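You operate a simulated robot arm through the tools that you are given. There is no shell and no other tool.

Carry out the task below with a simulated two-armed robot. There is one attempt and no reset: what you move stays moved.

## Task
Prove the vapour cut-out: lower its limit till heater two drops out, then set 60 C and restart it.
Fine: its switch to OFF before the restart.

It is judged by the outcome, as a careful person would: the job done as asked, and still so three seconds after it is handed in. It fails if anything else is knocked over, pushed out of place, dropped, spilled or broken.

## Robot
Two 7-joint arms with fingered hands on one trunk that stands fixed in place. Base frame: the origin is at the foot of the trunk, x ahead of it, y to its left, z up. Units: mm, degrees, N and s.
The left shoulder is at [51, 170, 1289], the right one opposite. With the tool pointing down near the work surface each hand reaches from about 100 to 720 mm from the base axis, measured 20 degrees to its own side. Payload 4 kg a hand.
The tool frame of a hand sits at the grasp point between the pads (the TCP): z along the fingers, y along the line on which they close. The tips reach 26 mm beyond it. The gripper opens to 132 mm; its body begins 73 mm behind the TCP. The gripper is a hand of 4 fingers: y runs from the thumb to the fingers, the wrist lies at [0, 0, -224] in the tool frame, and closing takes about 1.5 s.
Orientation is told as [roll, pitch, yaw] about the base's x, y, z axes, in that order, counted from this pose: with the fingers straight down and closing along the base's y, the tool's x points along the base's -x, its y along +y and its z along -z.

## Interface
- The arms move only by the tool apply_moves. It takes "left_plan", "right_plan" or both (then of equal length, played together; a hand with none holds still); each is a list of rows, each a list of 2 entries, a list of its own where there are three numbers: the shift along the tool's x, y, z in units of 100 mm (1.0 is 100 mm), then the turn, a rotation vector about the tool's x, y, z in units of 120 degrees (1.0 is 120 degrees). In form: [[[x, y, z], [rx, ry, rz]], ...]. A call has 1 to 20 rows; each row is the pose to reach, as a shift and turn from the pose commanded when the call began, along the tool's axes at that moment. "left_gripper" and "right_gripper" are, for a hand that has rows, the opening in per cent of the stroke, from 0 (shut) to 100 (fully open), set as the call begins (left out, the last holds). A call with a number of a shift or a turn outside -1 to 1 is refused whole. Each row takes 0.2 s and may step no farther than 50 mm and 8.6 degrees from the row before; otherwise, or with a gripper value out of range, the whole call is refused. A pose out of reach is approached as far as the arm can. The call stops where the force on the tool passes 40 N (or 10 N more than at its start, if that is more) or the arm is blocked; 0.2 s more then pass. The fingers move at their own pace (about 108 mm/s each) and stop on an object; they squeeze with about 28 N. The grip force told is the motor's: it shows also when the fingers shut on nothing. Time passes only in rows, and 0.2 s behind the last, so rows that repeat a pose let the fingers close. It gives the time, the measured TCP pose, the force on the tool (base axes), the opening and the grip force at its end, in the units of the frame above (readings bear some noise), with the torque about the TCP (base axes, N m) and any sound that the robot's microphone picked up.
- Cameras (640 x 400 px; columns grow to the right, rows downward): "scene" is now at [126.7, 18.9, 1519.6]; the picture's right is [0.14, -0.99, 0.00], its down [-0.08, -0.01, -1.00] and it looks along [0.99, 0.14, -0.08] (base axes); focal length 215 px, centre (320, 200). "left" rides on the left gripper at [-73, 6, -94] in its tool frame; the picture's right is [-0.08, -1.00, 0.00], its down [0.78, -0.06, -0.62] and it looks along [0.61, -0.05, 0.79] (tool axes); focal length 230 px, centre (320, 200). "right" rides on the right gripper at [73, 6, -94] in its tool frame; the picture's right is [-0.08, 1.00, 0.00], its down [-0.78, -0.06, -0.62] and it looks along [-0.61, -0.05, 0.79] (tool axes); focal length 230 px, centre (320, 200).
- grab_frame(camera): a new picture of that camera. It takes no simulated time.
- raise_lower(by): moves the trunk up (or, below 0, down) by that many mm; the arms and the scene camera ride with it, the base frame stays. It gives what a move gives, with no picture.
- finger_targets(finger1, finger2, finger3, thumb_bend, hand): sets how far each is bent, from 0 (flat) to 1 (curled in); at 0.3 the hand is open as for a grip, at 0.7 the pads meet at the TCP. One left out holds its place. A second passes; each finger stops where it meets its share of the squeeze, and holds until it gets a number again. A gripper value or a shape takes the hand back. It gives what a move gives, with no picture; readings hold the bend of each and the force on the fingers (four entries, about 0 where the hand has none), thumb and palm.
- preshape(shape, hand): the hand has 4 fingers and takes this shape, open, in about a second: jaw (thumb against the fingers, like two jaws); tri (thumb and two fingers); tip (a fingertip pinch); poke (one finger out to press); point (the index stretched); flat (the hand flat); cup (the hand cupped); fist (a fist). The gripper value then closes the fingers along that shape, each until it touches; the sizes above hold for jaw. It gives what a move gives, with no picture.
- head_to(pan, tilt): turns the head with the scene camera to pan (to the left, within 80 degrees either way) and tilt (down, from -29 to 69), counted from straight ahead of the robot (the tilt from the chest, where the trunk bows). It gives what a move gives.
- measure_at(camera, pixels): there is no depth. For up to 12 entries [column, row, z] of the newest picture of that camera ("zoom" is the newest enlarged one), the place [x, y] in the base frame at which the ray of that pixel passes the height z, good to about 2 mm, but the place of the scene camera against the robot may be out by one fixed shift of up to 12 mm in any direction. It takes no simulated time.
- close_up(camera, box): a new picture of the part [left, top, right, bottom] of that camera's present view, enlarged. It takes no simulated time.
- sign_off(): hands the job in; it is judged then, once.

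Unless the task says otherwise, let go and move clear before handing in.

The tools are called after "Request:" by a JSON object that holds its "name" and its "arguments". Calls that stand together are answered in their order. apply_moves: Moves the arms, as the interface text tells. Its arguments: {"type":"object","properties":{"left_plan":{"type":"array","items":{"type":"array"}},"left_gripper":{"type":"number"},"right_plan":{"type":"array","items":{"type":"array"}},"right_gripper":{"type":"number"}},"required":[]} The other tools are called the same way: raise_lower (by) moves the trunk up or down; preshape (shape, hand) gives the hand a shape; finger_targets (finger1, finger2, finger3, thumb_bend, hand) moves the fingers one by one; head_to (pan, tilt) turns the head that bears the scene camera; grab_frame (camera) takes a picture; measure_at (camera, pixels) gives the place at which the rays of pixels pass given heights; close_up (camera, box) takes an enlarged picture of a part of a camera's view; sign_off () hands the job in.

At the start:

```text
t: 0.0
left_tcp_pos: [431.6, 315.9, 1523.4]
left_orientation: [0.0, -0.1, -0.1]
left_ft_force: [-0.5, 0.2, 0.3]
left_moment: [0.0, 0.01, -0.01]
left_finger_gap: 131.9
left_grip_force: 0.0
left_shape: jaw
left_bend: [0.3, 0.3, 0.3, 0.3]
left_finger forces: [0.0, 0.1, 0.0, 0.0, 0.0, 0.0]
right_tcp_pos: [380.4, -81.8, 1522.6]
right_orientation: [0.0, 0.0, -0.1]
right_ft_force: [-0.3, 0.2, 0.0]
right_moment: [-0.01, -0.02, 0.03]
right_finger_gap: 131.7
right_grip_force: 0.1
right_shape: jaw
right_bend: [0.3, 0.3, 0.3, 0.3]
right_finger forces: [0.1, 0.0, 0.0, 0.1, 0.0, 0.1]
trunk travel left (down, up): [-300.0, 51.0]
head pan, tilt (commanded): [8.2, 4.5]
```

scene: 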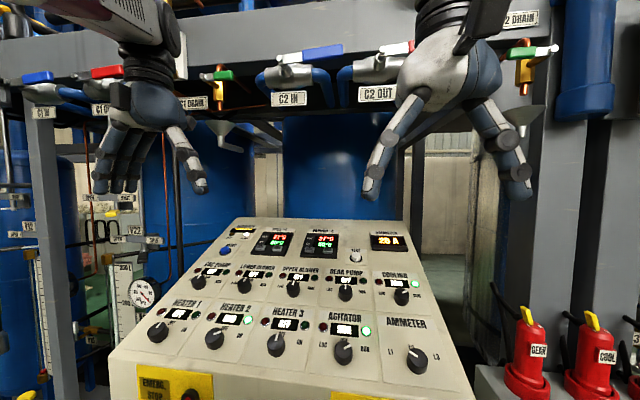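
right: 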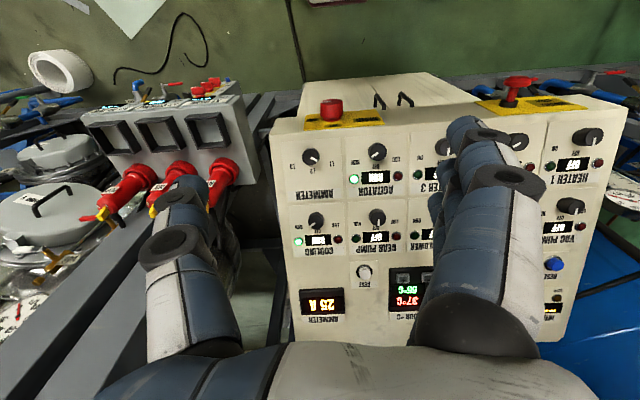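
left: 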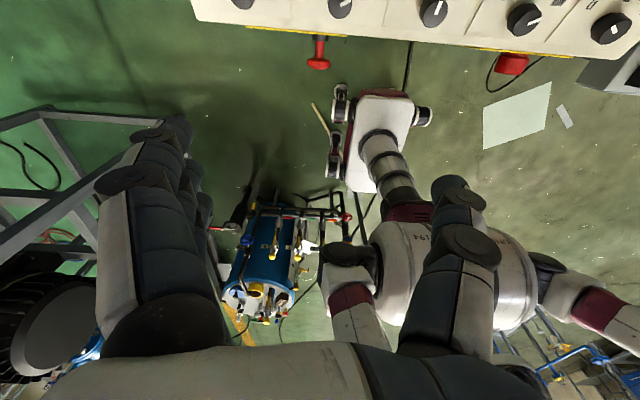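

The scene shows a control console with two controllers (around pixels 275,240 and 322,243), heater switches and a reset button. I'll take enlarged looks at the panel before moving.

Request:
{"name": "close_up", "arguments": {"camera": "scene", "box": [210, 215, 430, 310]}}

Request:
{"name": "close_up", "arguments": {"camera": "scene", "box": [110, 290, 460, 400]}}

Request:
{"name": "close_up", "arguments": {"camera": "scene", "box": [240, 222, 350, 265]}}

```text
2.91 times, centred on (320, 262) of scene
```

zoom: 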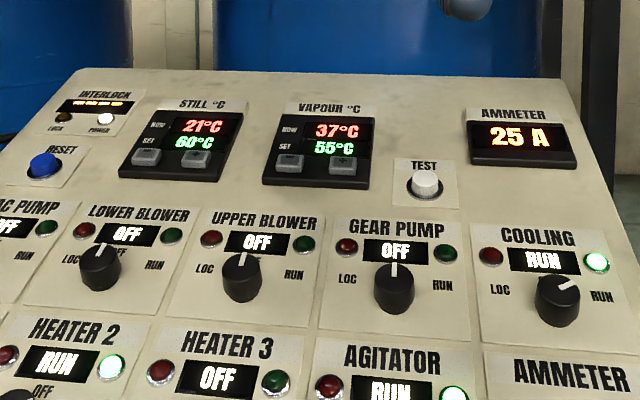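

```text
1.83 times, centred on (285, 345) of scene
```

zoom: 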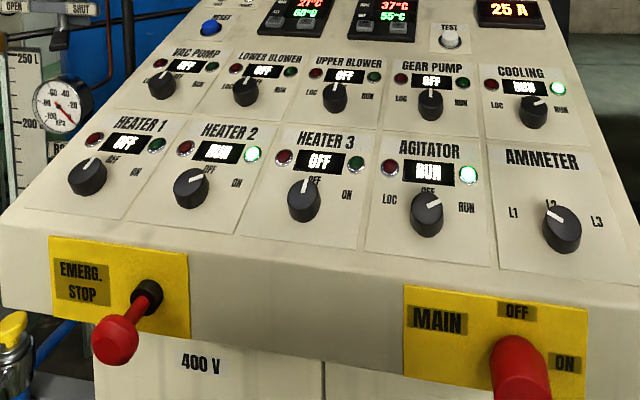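

```text
5.82 times, centred on (295, 244) of scene
```

zoom: 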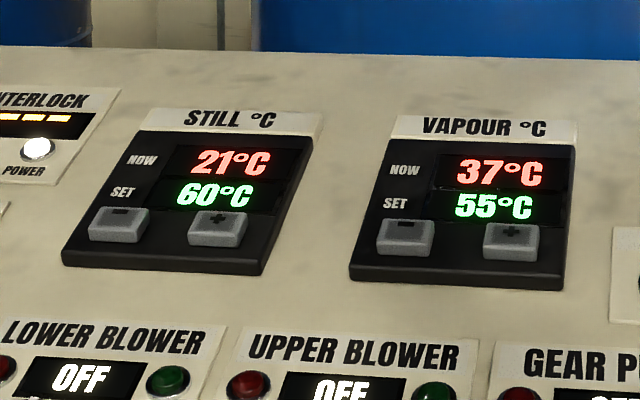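

The vapour controller reads NOW 37, SET 55 with − and + buttons (zoom 405,237 and 516,240); heater 2 is at RUN with its knob pointing ON. I'll turn the head down to see the panel and the front edge better.

Request:
{"name": "head_to", "arguments": {"pan": 14, "tilt": 28}}

Request:
{"name": "grab_frame", "arguments": {"camera": "scene"}}

Request:
{"name": "close_up", "arguments": {"camera": "right", "box": [260, 90, 640, 340]}}

```text
t: 0.9
left_tcp_pos: [432.3, 316.9, 1522.2]
left_orientation: [0.0, -0.1, -0.2]
left_ft_force: [0.7, 0.2, -0.3]
left_moment: [0.0, 0.01, 0.01]
left_finger_gap: 131.8
left_grip_force: 0.1
left_shape: jaw
left_bend: [0.3, 0.3, 0.3, 0.3]
left_finger forces: [0.1, 0.1, 0.0, 0.1, 0.0, 0.0]
right_tcp_pos: [381.0, -82.3, 1521.4]
right_orientation: [0.0, 0.0, 0.0]
right_ft_force: [0.3, 0.0, -0.2]
right_moment: [0.01, 0.02, -0.02]
right_finger_gap: 131.8
right_grip_force: 0.2
right_shape: jaw
right_bend: [0.3, 0.3, 0.3, 0.3]
right_finger forces: [0.1, 0.0, 0.0, 0.0, 0.0, 0.0]
trunk travel left (down, up): [-300.0, 51.0]
head pan, tilt (commanded): [14.0, 28.0]
```

```text
taken
```

scene: 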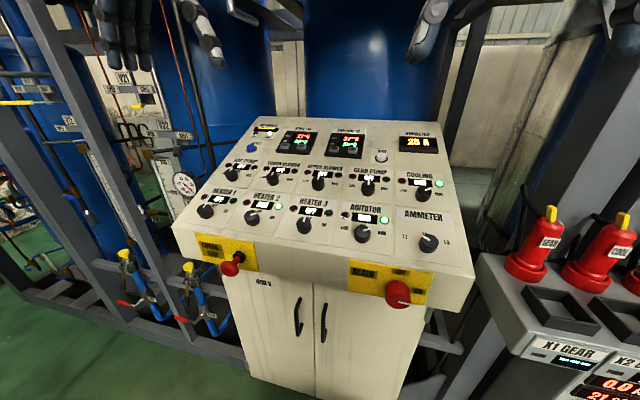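

```text
1.60 times, centred on (450, 215) of right
```

zoom: 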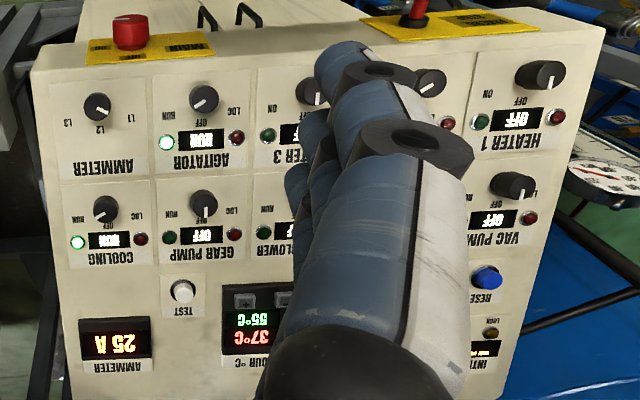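

The panel is clearly a sloped desk; I need its plane. I'll intersect rays of the TEST button, RESET button, ammeter knob and front corners from the scene and right cameras at two heights.

Request:
{"name": "measure_at", "arguments": {"camera": "scene", "pixels": [[380, 156, 1300], [380, 156, 1150], [251, 147, 1300], [251, 147, 1150], [429, 242, 1250], [429, 242, 1100], [473, 275, 1250], [473, 275, 1100], [172, 222, 1250], [172, 222, 1100]]}}

Request:
{"name": "measure_at", "arguments": {"camera": "right", "pixels": [[364, 271, 1300], [364, 271, 1150], [554, 263, 1300], [554, 263, 1150], [310.6, 157, 1250], [310.6, 157, 1100], [269, 134, 1250], [269, 134, 1100], [628, 106, 1250], [628, 106, 1100]]}}

```text
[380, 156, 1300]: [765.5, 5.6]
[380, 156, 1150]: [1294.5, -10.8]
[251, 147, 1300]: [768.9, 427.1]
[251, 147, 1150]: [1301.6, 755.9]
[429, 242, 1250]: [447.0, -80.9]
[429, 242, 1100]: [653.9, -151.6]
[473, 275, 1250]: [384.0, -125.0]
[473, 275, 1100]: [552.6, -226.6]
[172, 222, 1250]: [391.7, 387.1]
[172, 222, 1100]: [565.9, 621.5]
```

```text
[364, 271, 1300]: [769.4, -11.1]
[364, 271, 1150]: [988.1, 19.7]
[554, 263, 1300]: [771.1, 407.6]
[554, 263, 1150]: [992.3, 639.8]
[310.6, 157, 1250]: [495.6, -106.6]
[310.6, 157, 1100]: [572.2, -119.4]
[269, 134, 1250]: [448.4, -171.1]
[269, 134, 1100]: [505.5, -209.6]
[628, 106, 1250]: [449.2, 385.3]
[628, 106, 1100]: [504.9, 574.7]
```

The rays put the panel's front edge near x 478, z 1170 and the TEST/vapour-button row near x 772, z ~1295, so the slope is about 24°. The left hand's camera will look straight down on the panel if I tilt the hand forward, so I'll put it into the poke shape and swing it over the panel.

Request:
{"name": "preshape", "arguments": {"hand": "left", "shape": "poke"}}

Request:
{"name": "apply_moves", "arguments": {"left_plan": [[[-0.21, -0.23, 0.1], [0, -0.047, 0]], [[-0.42, -0.46, 0.2], [0, -0.094, 0]], [[-0.63, -0.69, 0.3], [0, -0.141, 0]], [[-0.84, -0.92, 0.4], [0, -0.1875, 0]]]}}

Request:
{"name": "grab_frame", "arguments": {"camera": "left"}}

Request:
{"name": "grab_frame", "arguments": {"camera": "scene"}}

```text
t: 1.8
left_tcp_pos: [432.3, 316.6, 1522.4]
left_orientation: [0.0, 0.0, -0.1]
left_ft_force: [0.5, -1.2, 0.9]
left_moment: [0.03, -0.01, 0.0]
left_finger_gap: 0.0
left_grip_force: 0.1
left_shape: poke
left_bend: [1.0, 1.0, 1.0, 0.46]
left_finger forces: [0.0, 0.0, 0.0, 0.1, 0.1, 0.0]
right_tcp_pos: [380.9, -80.8, 1522.3]
right_orientation: [0.0, 0.0, 0.0]
right_ft_force: [0.1, -0.7, 0.7]
right_moment: [0.05, 0.01, 0.02]
right_finger_gap: 132.0
right_grip_force: 0.1
right_shape: jaw
right_bend: [0.3, 0.3, 0.3, 0.3]
right_finger forces: [0.1, 0.0, 0.0, 0.0, 0.0, 0.0]
trunk travel left (down, up): [-300.0, 51.0]
head pan, tilt (commanded): [14.0, 28.0]
```

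```text
t: 2.8
left_tcp_pos: [517.1, 232.6, 1484.1]
left_orientation: [-1.7, -22.7, 1.1]
left_ft_force: [-0.9, 0.0, 0.0]
left_moment: [0.02, -0.01, -0.02]
left_finger_gap: 0.0
left_grip_force: 0.1
left_shape: poke
left_bend: [1.0, 1.0, 1.0, 0.46]
left_finger forces: [0.0, 0.0, 0.0, 0.0, 0.0, 0.1]
right_tcp_pos: [381.7, -80.8, 1522.7]
right_orientation: [0.0, -0.1, 0.0]
right_ft_force: [-0.8, -0.2, 0.6]
right_moment: [-0.01, 0.0, -0.04]
right_finger_gap: 131.8
right_grip_force: 0.0
right_shape: jaw
right_bend: [0.3, 0.3, 0.3, 0.3]
right_finger forces: [0.0, 0.0, 0.0, 0.0, 0.0, 0.1]
trunk travel left (down, up): [-300.0, 51.0]
head pan, tilt (commanded): [14.0, 28.0]
```

```text
taken
```

left: 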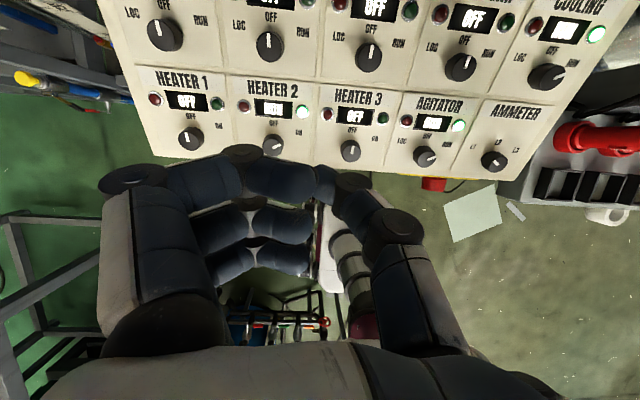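

```text
taken
```

scene: 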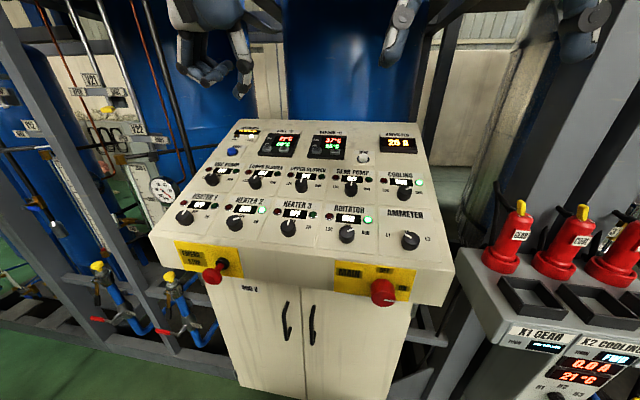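

The hand shape is unclear: fingers curled in left view (around 250,190), thumb at (380,220). I'll zoom on the hand in both cameras to see which finger is stretched out.

Request:
{"name": "close_up", "arguments": {"camera": "scene", "box": [140, 0, 300, 100]}}

Request:
{"name": "close_up", "arguments": {"camera": "left", "box": [80, 120, 480, 370]}}

Request:
{"name": "close_up", "arguments": {"camera": "left", "box": [120, 0, 620, 180]}}

```text
4.00 times, centred on (220, 50) of scene
```

zoom: 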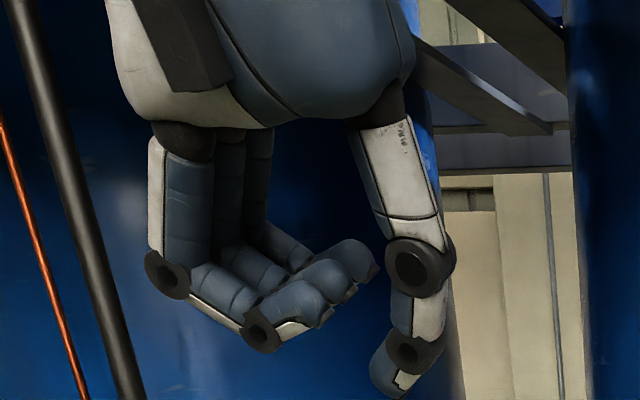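

```text
1.60 times, centred on (280, 245) of left
```

zoom: 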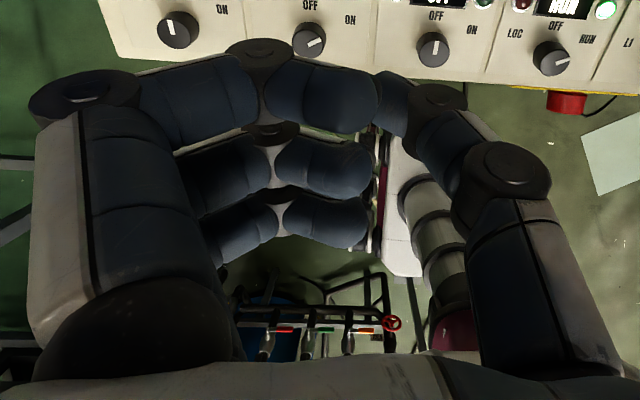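

```text
1.28 times, centred on (370, 90) of left
```

zoom: 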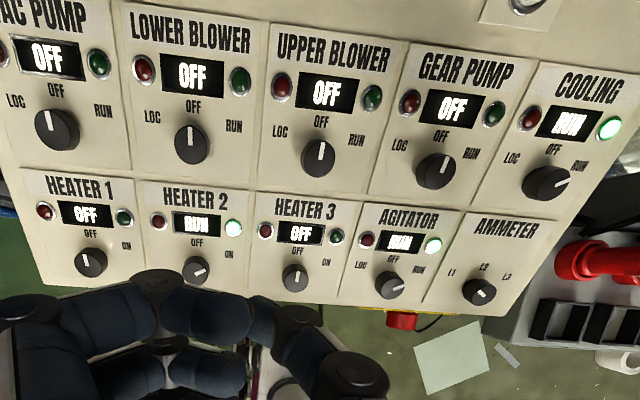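

In poke the three fingers are curled and the thumb tip leads; a stretched index would be easier to aim with under the camera. I'll try the point shape and look.

Request:
{"name": "preshape", "arguments": {"hand": "left", "shape": "point"}}

Request:
{"name": "grab_frame", "arguments": {"camera": "left"}}

Request:
{"name": "close_up", "arguments": {"camera": "scene", "box": [140, 0, 300, 100]}}

```text
t: 3.7
left_tcp_pos: [516.1, 229.5, 1484.8]
left_orientation: [-1.6, -22.6, 0.8]
left_ft_force: [-0.4, -0.1, -0.3]
left_moment: [-0.01, 0.03, 0.02]
left_finger_gap: 126.0
left_grip_force: 0.0
left_shape: point
left_bend: [0.28, 1.0, 1.0, 0.54]
left_finger forces: [0.0, 0.0, 0.0, 0.1, 0.0, 0.1]
right_tcp_pos: [380.6, -81.6, 1522.5]
right_orientation: [0.0, 0.0, 0.0]
right_ft_force: [0.6, 0.4, 0.1]
right_moment: [0.01, -0.02, -0.03]
right_finger_gap: 131.7
right_grip_force: 0.0
right_shape: jaw
right_bend: [0.3, 0.3, 0.3, 0.3]
right_finger forces: [0.0, 0.0, 0.0, 0.1, 0.1, 0.0]
trunk travel left (down, up): [-300.0, 51.0]
head pan, tilt (commanded): [14.0, 28.0]
```

```text
taken
```

left: 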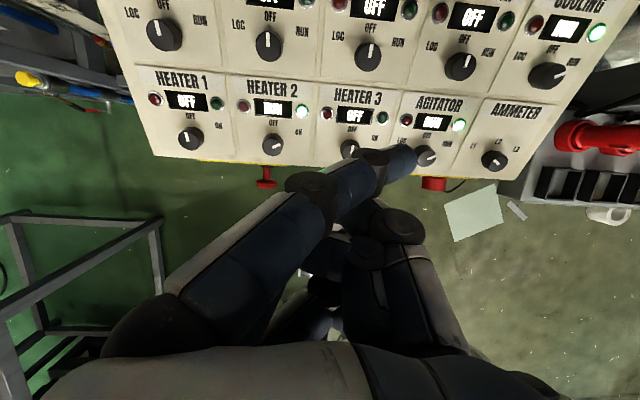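

```text
4.00 times, centred on (220, 50) of scene
```

zoom: 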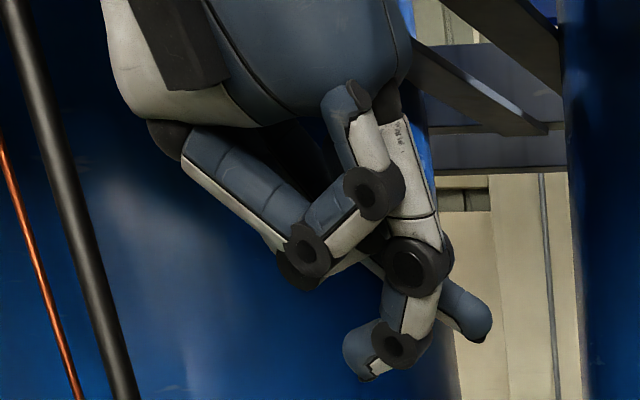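

In the point shape the index swings across the palm, not along the tool axis. I'll try custom finger bends from the jaw shape (index partly bent, others curled, thumb flat) and look again.

Request:
{"name": "preshape", "arguments": {"hand": "left", "shape": "jaw"}}

Request:
{"name": "finger_targets", "arguments": {"hand": "left", "finger1": 0.5, "finger2": 1.0, "finger3": 1.0, "thumb_bend": 0.0}}

Request:
{"name": "grab_frame", "arguments": {"camera": "left"}}

Request:
{"name": "close_up", "arguments": {"camera": "scene", "box": [140, 0, 300, 100]}}

```text
t: 4.6
left_tcp_pos: [515.4, 229.4, 1485.3]
left_orientation: [-1.7, -22.6, 0.7]
left_ft_force: [0.1, 0.5, -0.6]
left_moment: [-0.03, 0.0, 0.04]
left_finger_gap: 131.9
left_grip_force: 0.1
left_shape: jaw
left_bend: [0.3, 0.3, 0.3, 0.3]
left_finger forces: [0.0, 0.0, 0.0, 0.0, 0.1, 0.1]
right_tcp_pos: [381.7, -81.8, 1521.8]
right_orientation: [0.1, 0.0, 0.0]
right_ft_force: [-0.3, 0.4, 0.3]
right_moment: [-0.01, -0.01, 0.0]
right_finger_gap: 131.9
right_grip_force: 0.0
right_shape: jaw
right_bend: [0.3, 0.3, 0.3, 0.3]
right_finger forces: [0.1, 0.0, 0.0, 0.0, 0.0, 0.1]
trunk travel left (down, up): [-300.0, 51.0]
head pan, tilt (commanded): [14.0, 28.0]
```

```text
t: 5.6
left_tcp_pos: [517.1, 229.4, 1485.1]
left_orientation: [-1.6, -22.6, 0.8]
left_ft_force: [-0.4, -1.5, -0.7]
left_moment: [-0.01, 0.02, 0.01]
left_finger_gap: 123.1
left_grip_force: 0.1
left_shape: fingers
left_bend: [0.5, 1.0, 1.0, 0.0]
left_finger forces: [0.0, 0.0, 0.0, 0.1, 0.1, 0.0]
right_tcp_pos: [381.2, -81.4, 1522.7]
right_orientation: [0.0, 0.0, 0.0]
right_ft_force: [-0.8, -0.1, 0.1]
right_moment: [0.01, -0.01, 0.01]
right_finger_gap: 131.8
right_grip_force: 0.1
right_shape: jaw
right_bend: [0.3, 0.3, 0.3, 0.3]
right_finger forces: [0.0, 0.0, 0.0, 0.1, 0.0, 0.0]
trunk travel left (down, up): [-300.0, 51.0]
head pan, tilt (commanded): [14.0, 28.0]
```

```text
taken
```

left: 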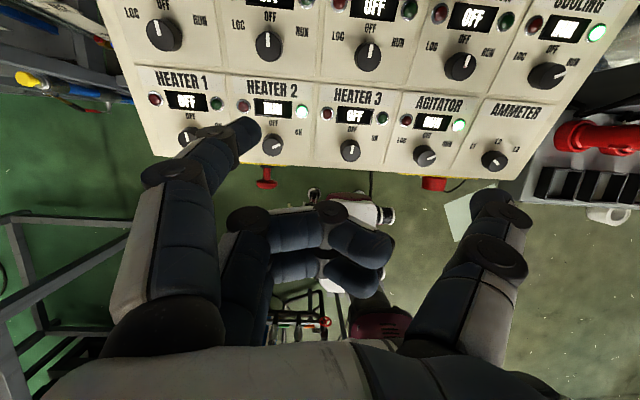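

```text
4.00 times, centred on (220, 50) of scene
```

zoom: 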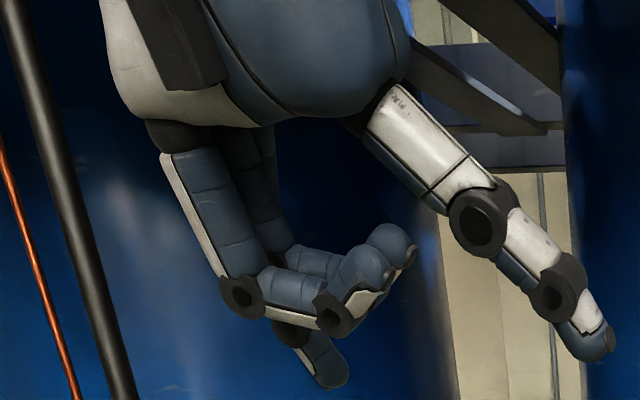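

The index now leads, but the flat thumb sticks out at almost the same depth (zoom 600,350) and could touch TEST. I'll try the tip shape shut, to see whether the closed pinch makes a neater poker.

Request:
{"name": "preshape", "arguments": {"hand": "left", "shape": "tip"}}

Request:
{"name": "apply_moves", "arguments": {"left_plan": [[[0, 0, 0], [0, 0, 0]], [[0, 0, 0], [0, 0, 0]], [[0, 0, 0], [0, 0, 0]], [[0, 0, 0], [0, 0, 0]], [[0, 0, 0], [0, 0, 0]], [[0, 0, 0], [0, 0, 0]], [[0, 0, 0], [0, 0, 0]]], "left_gripper": 0}}

Request:
{"name": "grab_frame", "arguments": {"camera": "left"}}

Request:
{"name": "close_up", "arguments": {"camera": "scene", "box": [140, 0, 300, 100]}}

```text
t: 6.5
left_tcp_pos: [516.6, 230.8, 1486.7]
left_orientation: [-1.7, -22.6, 0.8]
left_ft_force: [0.3, 0.2, -1.2]
left_moment: [0.01, -0.02, -0.01]
left_finger_gap: 131.8
left_grip_force: 0.1
left_shape: tip
left_bend: [0.0, 0.3, 0.0, 0.3]
left_finger forces: [0.1, 0.0, 0.1, 0.0, 0.0, 0.1]
right_tcp_pos: [381.2, -81.9, 1523.0]
right_orientation: [-0.1, 0.0, 0.0]
right_ft_force: [1.2, -0.7, 0.1]
right_moment: [-0.01, 0.02, 0.03]
right_finger_gap: 131.8
right_grip_force: 0.1
right_shape: jaw
right_bend: [0.3, 0.3, 0.3, 0.3]
right_finger forces: [0.0, 0.0, 0.0, 0.1, 0.1, 0.1]
trunk travel left (down, up): [-300.0, 51.0]
head pan, tilt (commanded): [14.0, 28.0]
```

```text
t: 8.1
left_tcp_pos: [516.2, 231.0, 1485.3]
left_orientation: [-1.6, -22.6, 0.8]
left_ft_force: [0.6, 0.1, -0.5]
left_moment: [-0.02, -0.02, 0.0]
left_finger_gap: 0.0
left_grip_force: 28.3
left_shape: tip
left_bend: [0.26, 0.62, 0.26, 0.67]
left_finger forces: [0.0, 0.0, 0.1, 0.0, 0.0, 0.0]
right_tcp_pos: [380.5, -81.8, 1523.4]
right_orientation: [-0.1, -0.1, 0.0]
right_ft_force: [0.5, 0.1, 0.2]
right_moment: [-0.01, 0.04, -0.01]
right_finger_gap: 131.9
right_grip_force: 0.1
right_shape: jaw
right_bend: [0.3, 0.3, 0.3, 0.3]
right_finger forces: [0.1, 0.0, 0.0, 0.0, 0.1, 0.0]
trunk travel left (down, up): [-300.0, 51.0]
head pan, tilt (commanded): [14.0, 28.0]
```

```text
taken
```

left: 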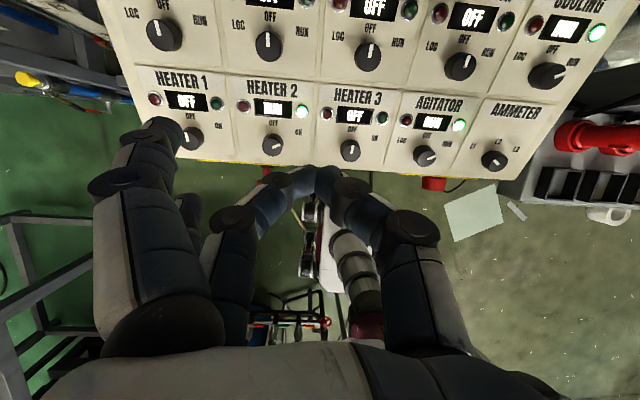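

```text
4.00 times, centred on (220, 50) of scene
```

zoom: 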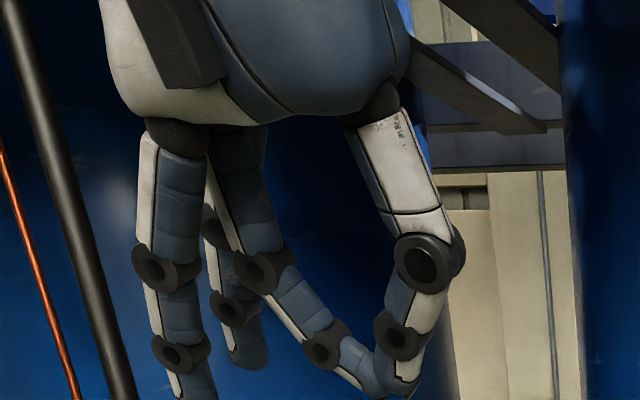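

In the tip shape the middle finger meets the thumb but the index and ring hang straight down. I'll keep the thumb–middle pinch and curl the other two fingers, then look.

Request:
{"name": "finger_targets", "arguments": {"hand": "left", "finger1": 1.0, "finger2": 0.7, "finger3": 1.0, "thumb_bend": 0.7}}

Request:
{"name": "grab_frame", "arguments": {"camera": "left"}}

Request:
{"name": "close_up", "arguments": {"camera": "scene", "box": [140, 0, 300, 100]}}

```text
t: 9.1
left_tcp_pos: [517.5, 230.1, 1485.6]
left_orientation: [-1.7, -22.5, 0.8]
left_ft_force: [-0.1, -0.4, -0.8]
left_moment: [0.03, 0.01, -0.04]
left_finger_gap: 39.1
left_grip_force: 0.1
left_shape: fingers
left_bend: [1.0, 0.7, 1.0, 0.7]
left_finger forces: [0.1, 0.0, 0.1, 0.0, 0.0, 0.0]
right_tcp_pos: [380.7, -81.5, 1522.8]
right_orientation: [0.0, 0.1, 0.0]
right_ft_force: [0.3, 0.1, 0.0]
right_moment: [-0.02, 0.01, 0.01]
right_finger_gap: 131.8
right_grip_force: 0.1
right_shape: jaw
right_bend: [0.3, 0.3, 0.3, 0.3]
right_finger forces: [0.1, 0.0, 0.0, 0.1, 0.1, 0.0]
trunk travel left (down, up): [-300.0, 51.0]
head pan, tilt (commanded): [14.0, 28.0]
```

```text
taken
```

left: 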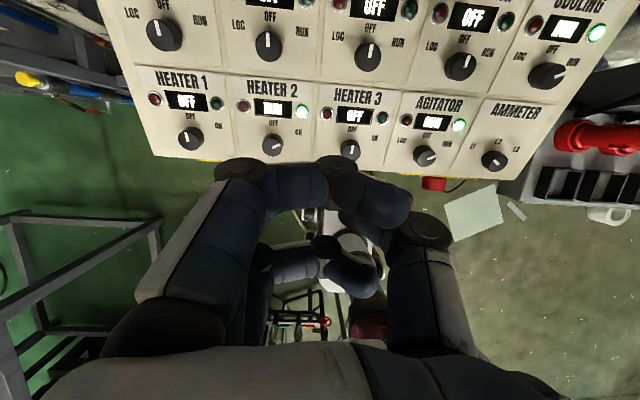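

```text
4.00 times, centred on (220, 50) of scene
```

zoom: 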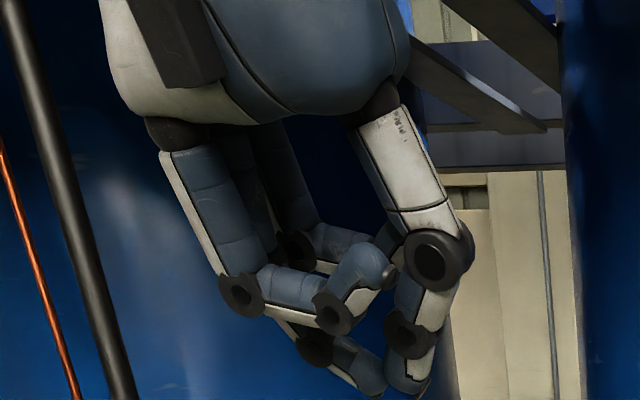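

The pinch tip now leads the curled fingers by roughly 25 mm, at about tool [0,0,26]. I'll move the hand further over the panel and tilt it more, so its camera sees the vapour buttons.

Request:
{"name": "apply_moves", "arguments": {"left_plan": [[[-0.14, -0.2, 0.15], [0, -0.032, 0]], [[-0.28, -0.4, 0.3], [0, -0.064, 0]], [[-0.42, -0.6, 0.45], [0, -0.096, 0]], [[-0.56, -0.8, 0.6], [0, -0.128, 0]]]}}

Request:
{"name": "grab_frame", "arguments": {"camera": "left"}}

Request:
{"name": "grab_frame", "arguments": {"camera": "scene"}}

```text
t: 10.1
left_tcp_pos: [594.6, 169.3, 1452.9]
left_orientation: [-5.7, -37.5, 4.8]
left_ft_force: [-0.2, 0.3, 0.2]
left_moment: [0.01, -0.01, 0.02]
left_finger_gap: 38.6
left_grip_force: 0.1
left_shape: fingers
left_bend: [1.0, 0.7, 1.0, 0.7]
left_finger forces: [0.0, 0.0, 0.0, 0.0, 0.1, 0.0]
right_tcp_pos: [380.8, -81.7, 1521.2]
right_orientation: [-0.1, 0.0, 0.0]
right_ft_force: [0.4, -0.2, -0.4]
right_moment: [0.0, 0.02, 0.03]
right_finger_gap: 131.9
right_grip_force: 0.0
right_shape: jaw
right_bend: [0.3, 0.3, 0.3, 0.3]
right_finger forces: [0.1, 0.0, 0.0, 0.0, 0.0, 0.0]
trunk travel left (down, up): [-300.0, 51.0]
head pan, tilt (commanded): [14.0, 28.0]
```

```text
taken
```

left: 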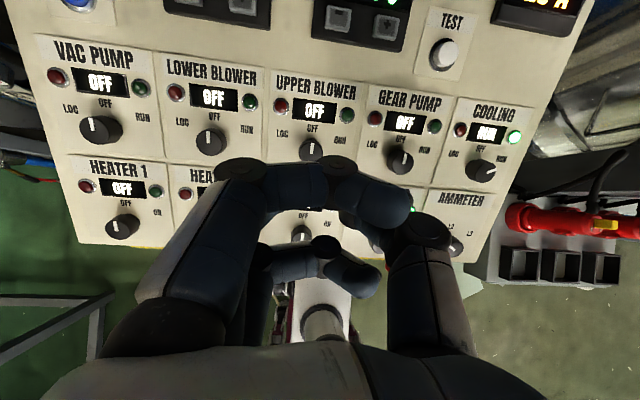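

```text
taken
```

scene: 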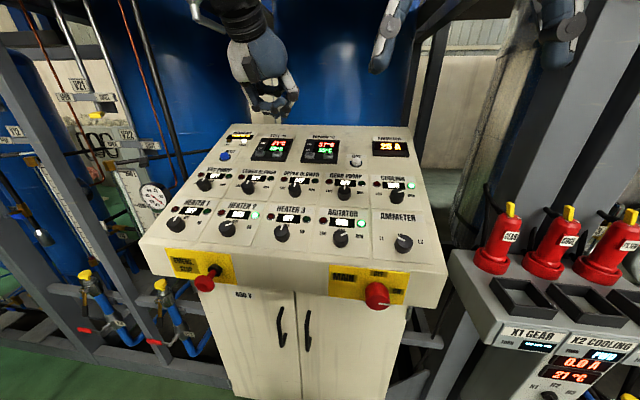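

The left camera now sees vapour − at (337,17), + at (385,25) and TEST at (443,53); the hand lags the command in y by 25 mm with a small lean, so something limits the arm there. I'll intersect left and right camera rays for the buttons.

Request:
{"name": "measure_at", "arguments": {"camera": "left", "pixels": [[337, 17, 1310], [337, 17, 1270], [385, 25, 1310], [385, 25, 1270], [443, 53, 1310], [443, 53, 1270], [311, 148, 1260], [311, 148, 1220], [122, 227, 1220], [122, 227, 1180]]}}

Request:
{"name": "measure_at", "arguments": {"camera": "right", "pixels": [[427.5, 276, 1310], [427.5, 276, 1270], [402.5, 277.5, 1310], [402.5, 277.5, 1270], [364, 271, 1310], [364, 271, 1270]]}}

Request:
{"name": "close_up", "arguments": {"camera": "left", "box": [140, 0, 600, 180]}}

```text
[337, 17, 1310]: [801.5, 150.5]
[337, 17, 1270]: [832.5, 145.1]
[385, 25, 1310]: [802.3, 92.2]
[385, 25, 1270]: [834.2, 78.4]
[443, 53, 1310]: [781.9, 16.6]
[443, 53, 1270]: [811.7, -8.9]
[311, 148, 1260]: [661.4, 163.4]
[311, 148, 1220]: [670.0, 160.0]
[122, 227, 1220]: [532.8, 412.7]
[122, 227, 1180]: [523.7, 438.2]
```

```text
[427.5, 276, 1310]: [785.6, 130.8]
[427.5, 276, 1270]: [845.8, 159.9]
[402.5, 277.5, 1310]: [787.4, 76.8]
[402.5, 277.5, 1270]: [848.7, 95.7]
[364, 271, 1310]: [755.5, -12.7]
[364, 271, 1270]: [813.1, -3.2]
```

```text
1.39 times, centred on (370, 90) of left
```

zoom: 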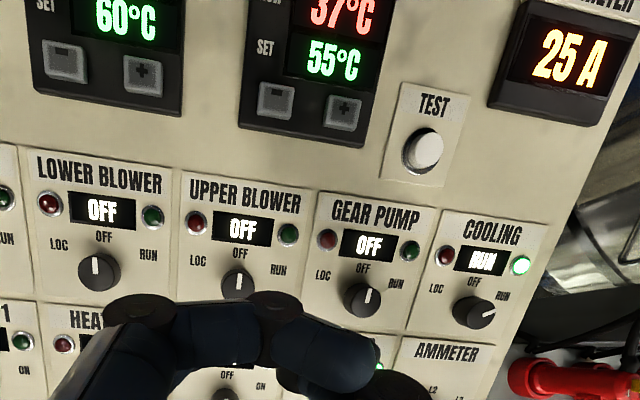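

Left and right rays agree: vapour − is near (818, 147, 1288) and + near (818, 86, 1290). I'll advance half-way toward a hover point above −, watching how the arm follows.

Request:
{"name": "apply_moves", "arguments": {"left_plan": [[[-0.117, 0.01, 0.215], [0, -0.01, 0]], [[-0.234, 0.01, 0.43], [0, -0.02, 0]], [[-0.35, 0.02, 0.646], [0, -0.031, 0]], [[-0.467, 0.02, 0.862], [0, -0.042, 0]]]}}

Request:
{"name": "grab_frame", "arguments": {"camera": "left"}}

Request:
{"name": "grab_frame", "arguments": {"camera": "scene"}}

```text
t: 11.1
left_tcp_pos: [682.6, 158.3, 1417.0]
left_orientation: [-1.9, -43.5, 1.9]
left_ft_force: [-0.1, -0.6, -0.8]
left_moment: [-0.02, 0.03, 0.03]
left_finger_gap: 39.0
left_grip_force: 0.0
left_shape: fingers
left_bend: [1.0, 0.7, 1.0, 0.7]
left_finger forces: [0.1, 0.0, 0.1, 0.0, 0.0, 0.0]
right_tcp_pos: [382.8, -81.6, 1521.5]
right_orientation: [0.0, 0.1, 0.0]
right_ft_force: [0.7, 0.2, 0.5]
right_moment: [0.02, 0.02, -0.01]
right_finger_gap: 131.8
right_grip_force: 0.0
right_shape: jaw
right_bend: [0.3, 0.3, 0.3, 0.3]
right_finger forces: [0.0, 0.0, 0.0, 0.0, 0.1, 0.0]
trunk travel left (down, up): [-300.0, 51.0]
head pan, tilt (commanded): [14.0, 28.0]
```

```text
taken
```

left: 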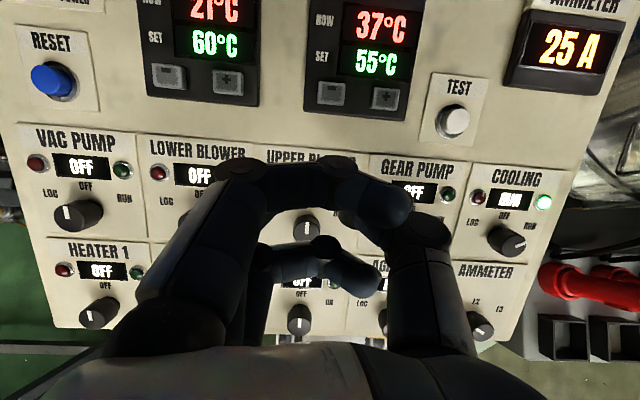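

```text
taken
```

scene: 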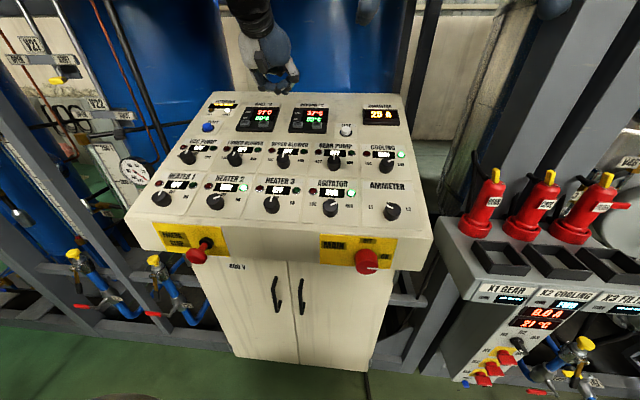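

The arm follows better now (lean only about 2°). The buttons are visible at (332,93) and (387,97); I'll re-measure them from this closer view together with other panel landmarks for the plane.

Request:
{"name": "measure_at", "arguments": {"camera": "left", "pixels": [[332, 93, 1310], [332, 93, 1270], [387, 97, 1310], [387, 97, 1270], [454, 120, 1310], [454, 120, 1270], [52, 80, 1310], [52, 80, 1270], [97, 270, 1250], [97, 270, 1210]]}}

Request:
{"name": "close_up", "arguments": {"camera": "left", "box": [280, 0, 480, 140]}}

Request:
{"name": "close_up", "arguments": {"camera": "scene", "box": [190, 40, 350, 140]}}

```text
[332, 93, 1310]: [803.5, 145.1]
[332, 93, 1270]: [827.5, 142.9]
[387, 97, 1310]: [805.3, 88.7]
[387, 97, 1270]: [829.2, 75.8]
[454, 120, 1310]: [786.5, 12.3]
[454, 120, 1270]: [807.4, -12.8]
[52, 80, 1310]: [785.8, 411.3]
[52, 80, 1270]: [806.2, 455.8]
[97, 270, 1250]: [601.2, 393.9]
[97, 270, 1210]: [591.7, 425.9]
```

```text
2.86 times, centred on (380, 70) of left
```

zoom: 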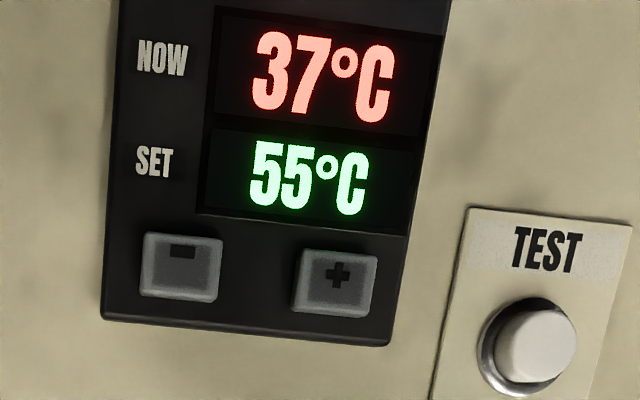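

```text
4.00 times, centred on (270, 90) of scene
```

zoom: 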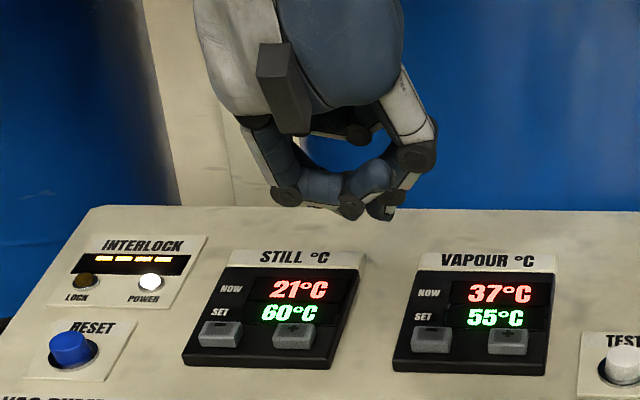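

Refined: − button top ≈ (816, 145, 1290), + ≈ (814, 84, 1289), RESET ≈ (801, 442, 1279), TEST ≈ (805, −8, 1275). I'll move to a hover about 60 mm off the − button.

Request:
{"name": "apply_moves", "arguments": {"left_plan": [[[-0.073, -0.01, 0.194], [0, -0.005, 0]], [[-0.145, -0.01, 0.388], [0, -0.01, 0]], [[-0.218, -0.02, 0.583], [0, -0.016, 0]], [[-0.29, -0.03, 0.777], [0, -0.021, 0]], [[-0.363, -0.03, 0.971], [0, -0.026, 0]], [[-0.363, -0.03, 0.971], [0, -0.026, 0]]]}}

Request:
{"name": "grab_frame", "arguments": {"camera": "left"}}

Request:
{"name": "grab_frame", "arguments": {"camera": "scene"}}

```text
t: 12.5
left_tcp_pos: [774.6, 143.2, 1363.2]
left_orientation: [0.2, -46.1, -0.2]
left_ft_force: [-0.4, -0.2, 0.4]
left_moment: [0.02, 0.02, 0.01]
left_finger_gap: 38.6
left_grip_force: 0.0
left_shape: fingers
left_bend: [1.0, 0.7, 1.0, 0.7]
left_finger forces: [0.1, 0.0, 0.1, 0.1, 0.0, 0.0]
right_tcp_pos: [381.6, -82.5, 1522.5]
right_orientation: [-0.1, 0.1, 0.0]
right_ft_force: [-0.4, 0.9, 0.2]
right_moment: [-0.02, -0.05, -0.03]
right_finger_gap: 132.2
right_grip_force: 0.0
right_shape: jaw
right_bend: [0.3, 0.3, 0.3, 0.3]
right_finger forces: [0.1, 0.0, 0.0, 0.0, 0.0, 0.0]
trunk travel left (down, up): [-300.0, 51.0]
head pan, tilt (commanded): [14.0, 28.0]
```

```text
taken
```

left: 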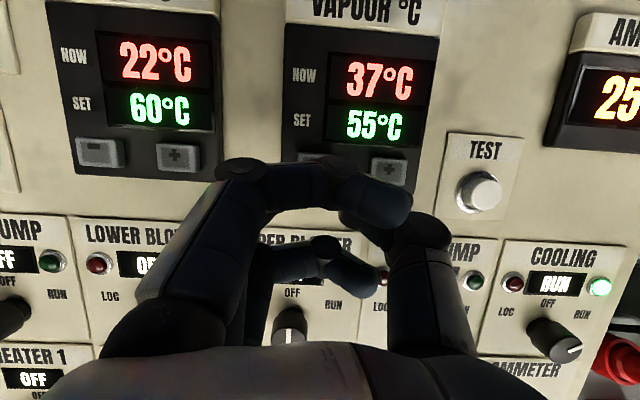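

```text
taken
```

scene: 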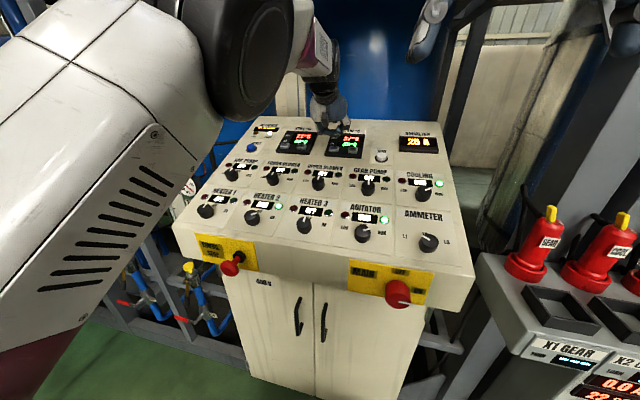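

The arm is now exactly on command at (774.6, 143.2, 1363.2). I'll zoom in on the fingertip and the vapour buttons before descending.

Request:
{"name": "close_up", "arguments": {"camera": "scene", "box": [280, 90, 400, 165]}}

Request:
{"name": "close_up", "arguments": {"camera": "left", "box": [220, 80, 460, 230]}}

Request:
{"name": "measure_at", "arguments": {"camera": "left", "pixels": [[390, 167, 1289], [310, 158, 1290], [100, 152, 1289], [178, 156, 1289]]}}

```text
5.33 times, centred on (340, 128) of scene
```

zoom: 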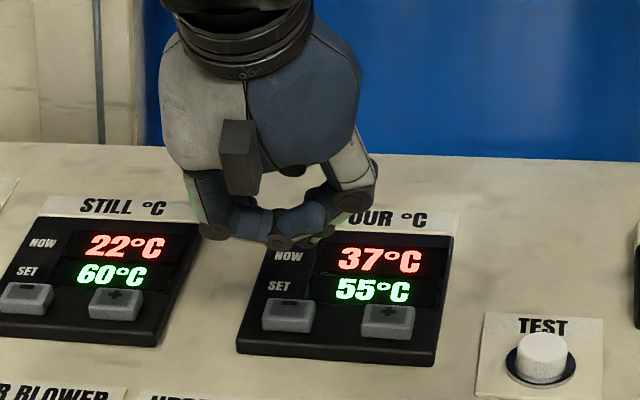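

```text
2.67 times, centred on (340, 155) of left
```

zoom: 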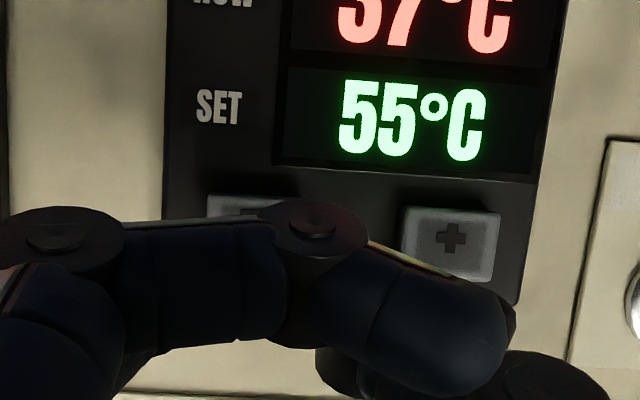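

```text
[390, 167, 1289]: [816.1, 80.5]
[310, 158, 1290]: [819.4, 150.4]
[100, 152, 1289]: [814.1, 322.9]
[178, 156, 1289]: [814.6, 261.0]
```

+ measures at (815, 81) and − at about (816, 144, 1290); the tip should be ~60 mm off the − button along the panel normal. I'll descend 42 mm along the normal.

Request:
{"name": "apply_moves", "arguments": {"left_plan": [[[0.057, 0, 0.139], [0, 0, 0]], [[0.114, 0, 0.277], [0, 0, 0]], [[0.16, 0, 0.388], [0, 0, 0]], [[0.16, 0, 0.388], [0, 0, 0]]]}}

Request:
{"name": "grab_frame", "arguments": {"camera": "left"}}

Request:
{"name": "close_up", "arguments": {"camera": "scene", "box": [280, 90, 400, 165]}}

```text
t: 13.5
left_tcp_pos: [790.9, 144.0, 1326.0]
left_orientation: [0.1, -46.1, 0.0]
left_ft_force: [-0.2, 0.0, -1.0]
left_moment: [0.06, -0.01, 0.01]
left_finger_gap: 39.1
left_grip_force: 0.1
left_shape: fingers
left_bend: [1.0, 0.7, 1.0, 0.7]
left_finger forces: [0.1, 0.1, 0.2, 0.1, 0.1, 0.1]
right_tcp_pos: [380.0, -81.1, 1522.3]
right_orientation: [0.0, 0.0, 0.0]
right_ft_force: [0.0, -0.2, -0.7]
right_moment: [0.01, 0.0, -0.01]
right_finger_gap: 131.9
right_grip_force: 0.0
right_shape: jaw
right_bend: [0.3, 0.3, 0.3, 0.3]
right_finger forces: [0.1, 0.0, 0.1, 0.0, 0.0, 0.0]
trunk travel left (down, up): [-300.0, 51.0]
head pan, tilt (commanded): [14.0, 28.0]
```

```text
taken
```

left: 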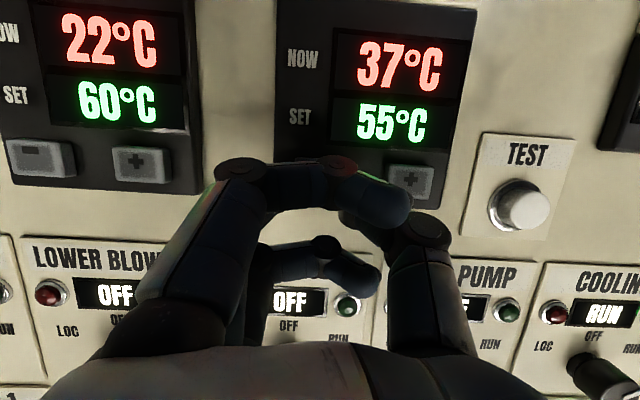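

```text
5.33 times, centred on (340, 128) of scene
```

zoom: 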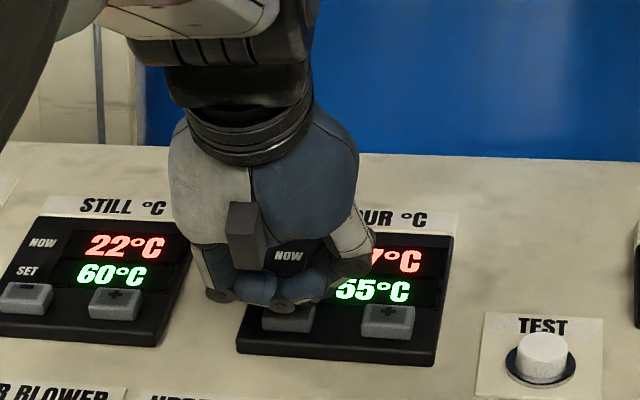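

The tip is just short of the − button (zoom 290,300). I'll creep on 14 mm in 2 mm rows and check the force.

Request:
{"name": "apply_moves", "arguments": {"left_plan": [[[0.008, 0, 0.018], [0, 0, 0]], [[0.015, 0, 0.037], [0, 0, 0]], [[0.023, 0, 0.055], [0, 0, 0]], [[0.03, 0, 0.074], [0, 0, 0]], [[0.038, 0, 0.092], [0, 0, 0]], [[0.046, 0, 0.111], [0, 0, 0]], [[0.053, 0, 0.129], [0, 0, 0]]]}}

Request:
{"name": "close_up", "arguments": {"camera": "left", "box": [220, 0, 560, 240]}}

Request:
{"name": "close_up", "arguments": {"camera": "scene", "box": [280, 90, 400, 165]}}

```text
t: 15.1
left_tcp_pos: [794.8, 142.4, 1317.5]
left_orientation: [0.1, -46.5, -0.2]
left_ft_force: [-5.8, -2.0, 13.2]
left_moment: [-0.17, -0.1, -0.06]
left_finger_gap: 38.4
left_grip_force: 7.6
left_shape: fingers
left_bend: [1.0, 0.7, 1.0, 0.7]
left_finger forces: [0.0, 1.9, 0.1, 0.0, 13.1, 0.0]
right_tcp_pos: [377.4, -82.4, 1523.8]
right_orientation: [0.1, -0.2, -0.1]
right_ft_force: [0.1, 0.5, 0.1]
right_moment: [0.03, 0.01, 0.01]
right_finger_gap: 131.8
right_grip_force: 0.2
right_shape: jaw
right_bend: [0.3, 0.3, 0.3, 0.3]
right_finger forces: [0.0, 0.0, 0.1, 0.1, 0.0, 0.0]
trunk travel left (down, up): [-300.0, 51.0]
head pan, tilt (commanded): [14.0, 28.0]
heard: click
```

```text
1.67 times, centred on (390, 120) of left
```

zoom: 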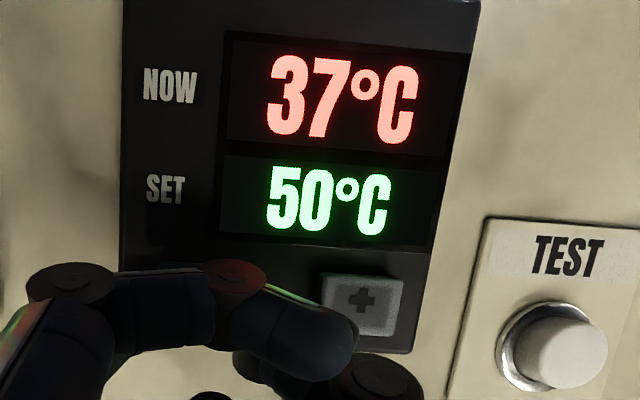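

```text
5.33 times, centred on (340, 128) of scene
```

zoom: 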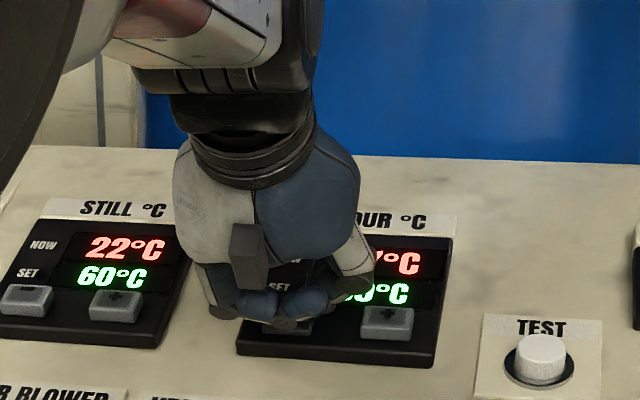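

A click was heard and SET dropped to 50: one press is 5 °C, with about 13 N on the tool. I'll release 11 mm and press again once.

Request:
{"name": "apply_moves", "arguments": {"left_plan": [[[-0.023, 0, -0.055], [0, 0, 0]], [[-0.042, 0, -0.102], [0, 0, 0]], [[-0.042, 0, -0.102], [0, 0, 0]], [[-0.023, 0, -0.055], [0, 0, 0]], [[-0.01, 0, -0.025], [0, 0, 0]], [[0, 0, 0], [0, 0, 0]]]}}

Request:
{"name": "close_up", "arguments": {"camera": "left", "box": [220, 0, 560, 240]}}

Request:
{"name": "close_up", "arguments": {"camera": "scene", "box": [200, 100, 440, 250]}}

```text
t: 16.5
left_tcp_pos: [794.6, 142.8, 1315.7]
left_orientation: [0.0, -46.5, -0.2]
left_ft_force: [-1.1, -2.6, 17.4]
left_moment: [-0.22, -0.24, -0.05]
left_finger_gap: 38.5
left_grip_force: 8.2
left_shape: fingers
left_bend: [1.0, 0.7, 1.0, 0.71]
left_finger forces: [0.0, 2.0, 0.0, 0.0, 15.6, 0.1]
right_tcp_pos: [377.9, -82.5, 1522.8]
right_orientation: [0.1, -0.1, 0.0]
right_ft_force: [-0.6, -0.4, 0.0]
right_moment: [0.02, 0.0, 0.01]
right_finger_gap: 131.7
right_grip_force: 0.0
right_shape: jaw
right_bend: [0.3, 0.3, 0.3, 0.3]
right_finger forces: [0.0, 0.1, 0.0, 0.0, 0.0, 0.0]
trunk travel left (down, up): [-300.0, 51.0]
head pan, tilt (commanded): [14.0, 28.0]
```

```text
1.67 times, centred on (390, 120) of left
```

zoom: 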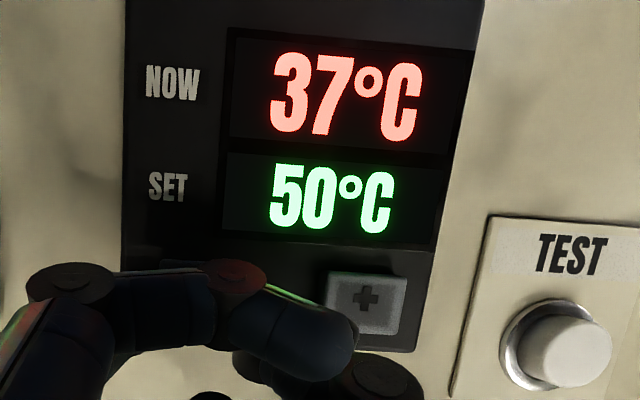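

```text
2.67 times, centred on (320, 175) of scene
```

zoom: 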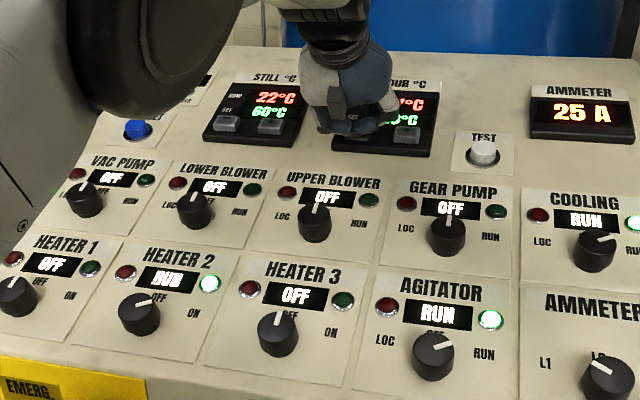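

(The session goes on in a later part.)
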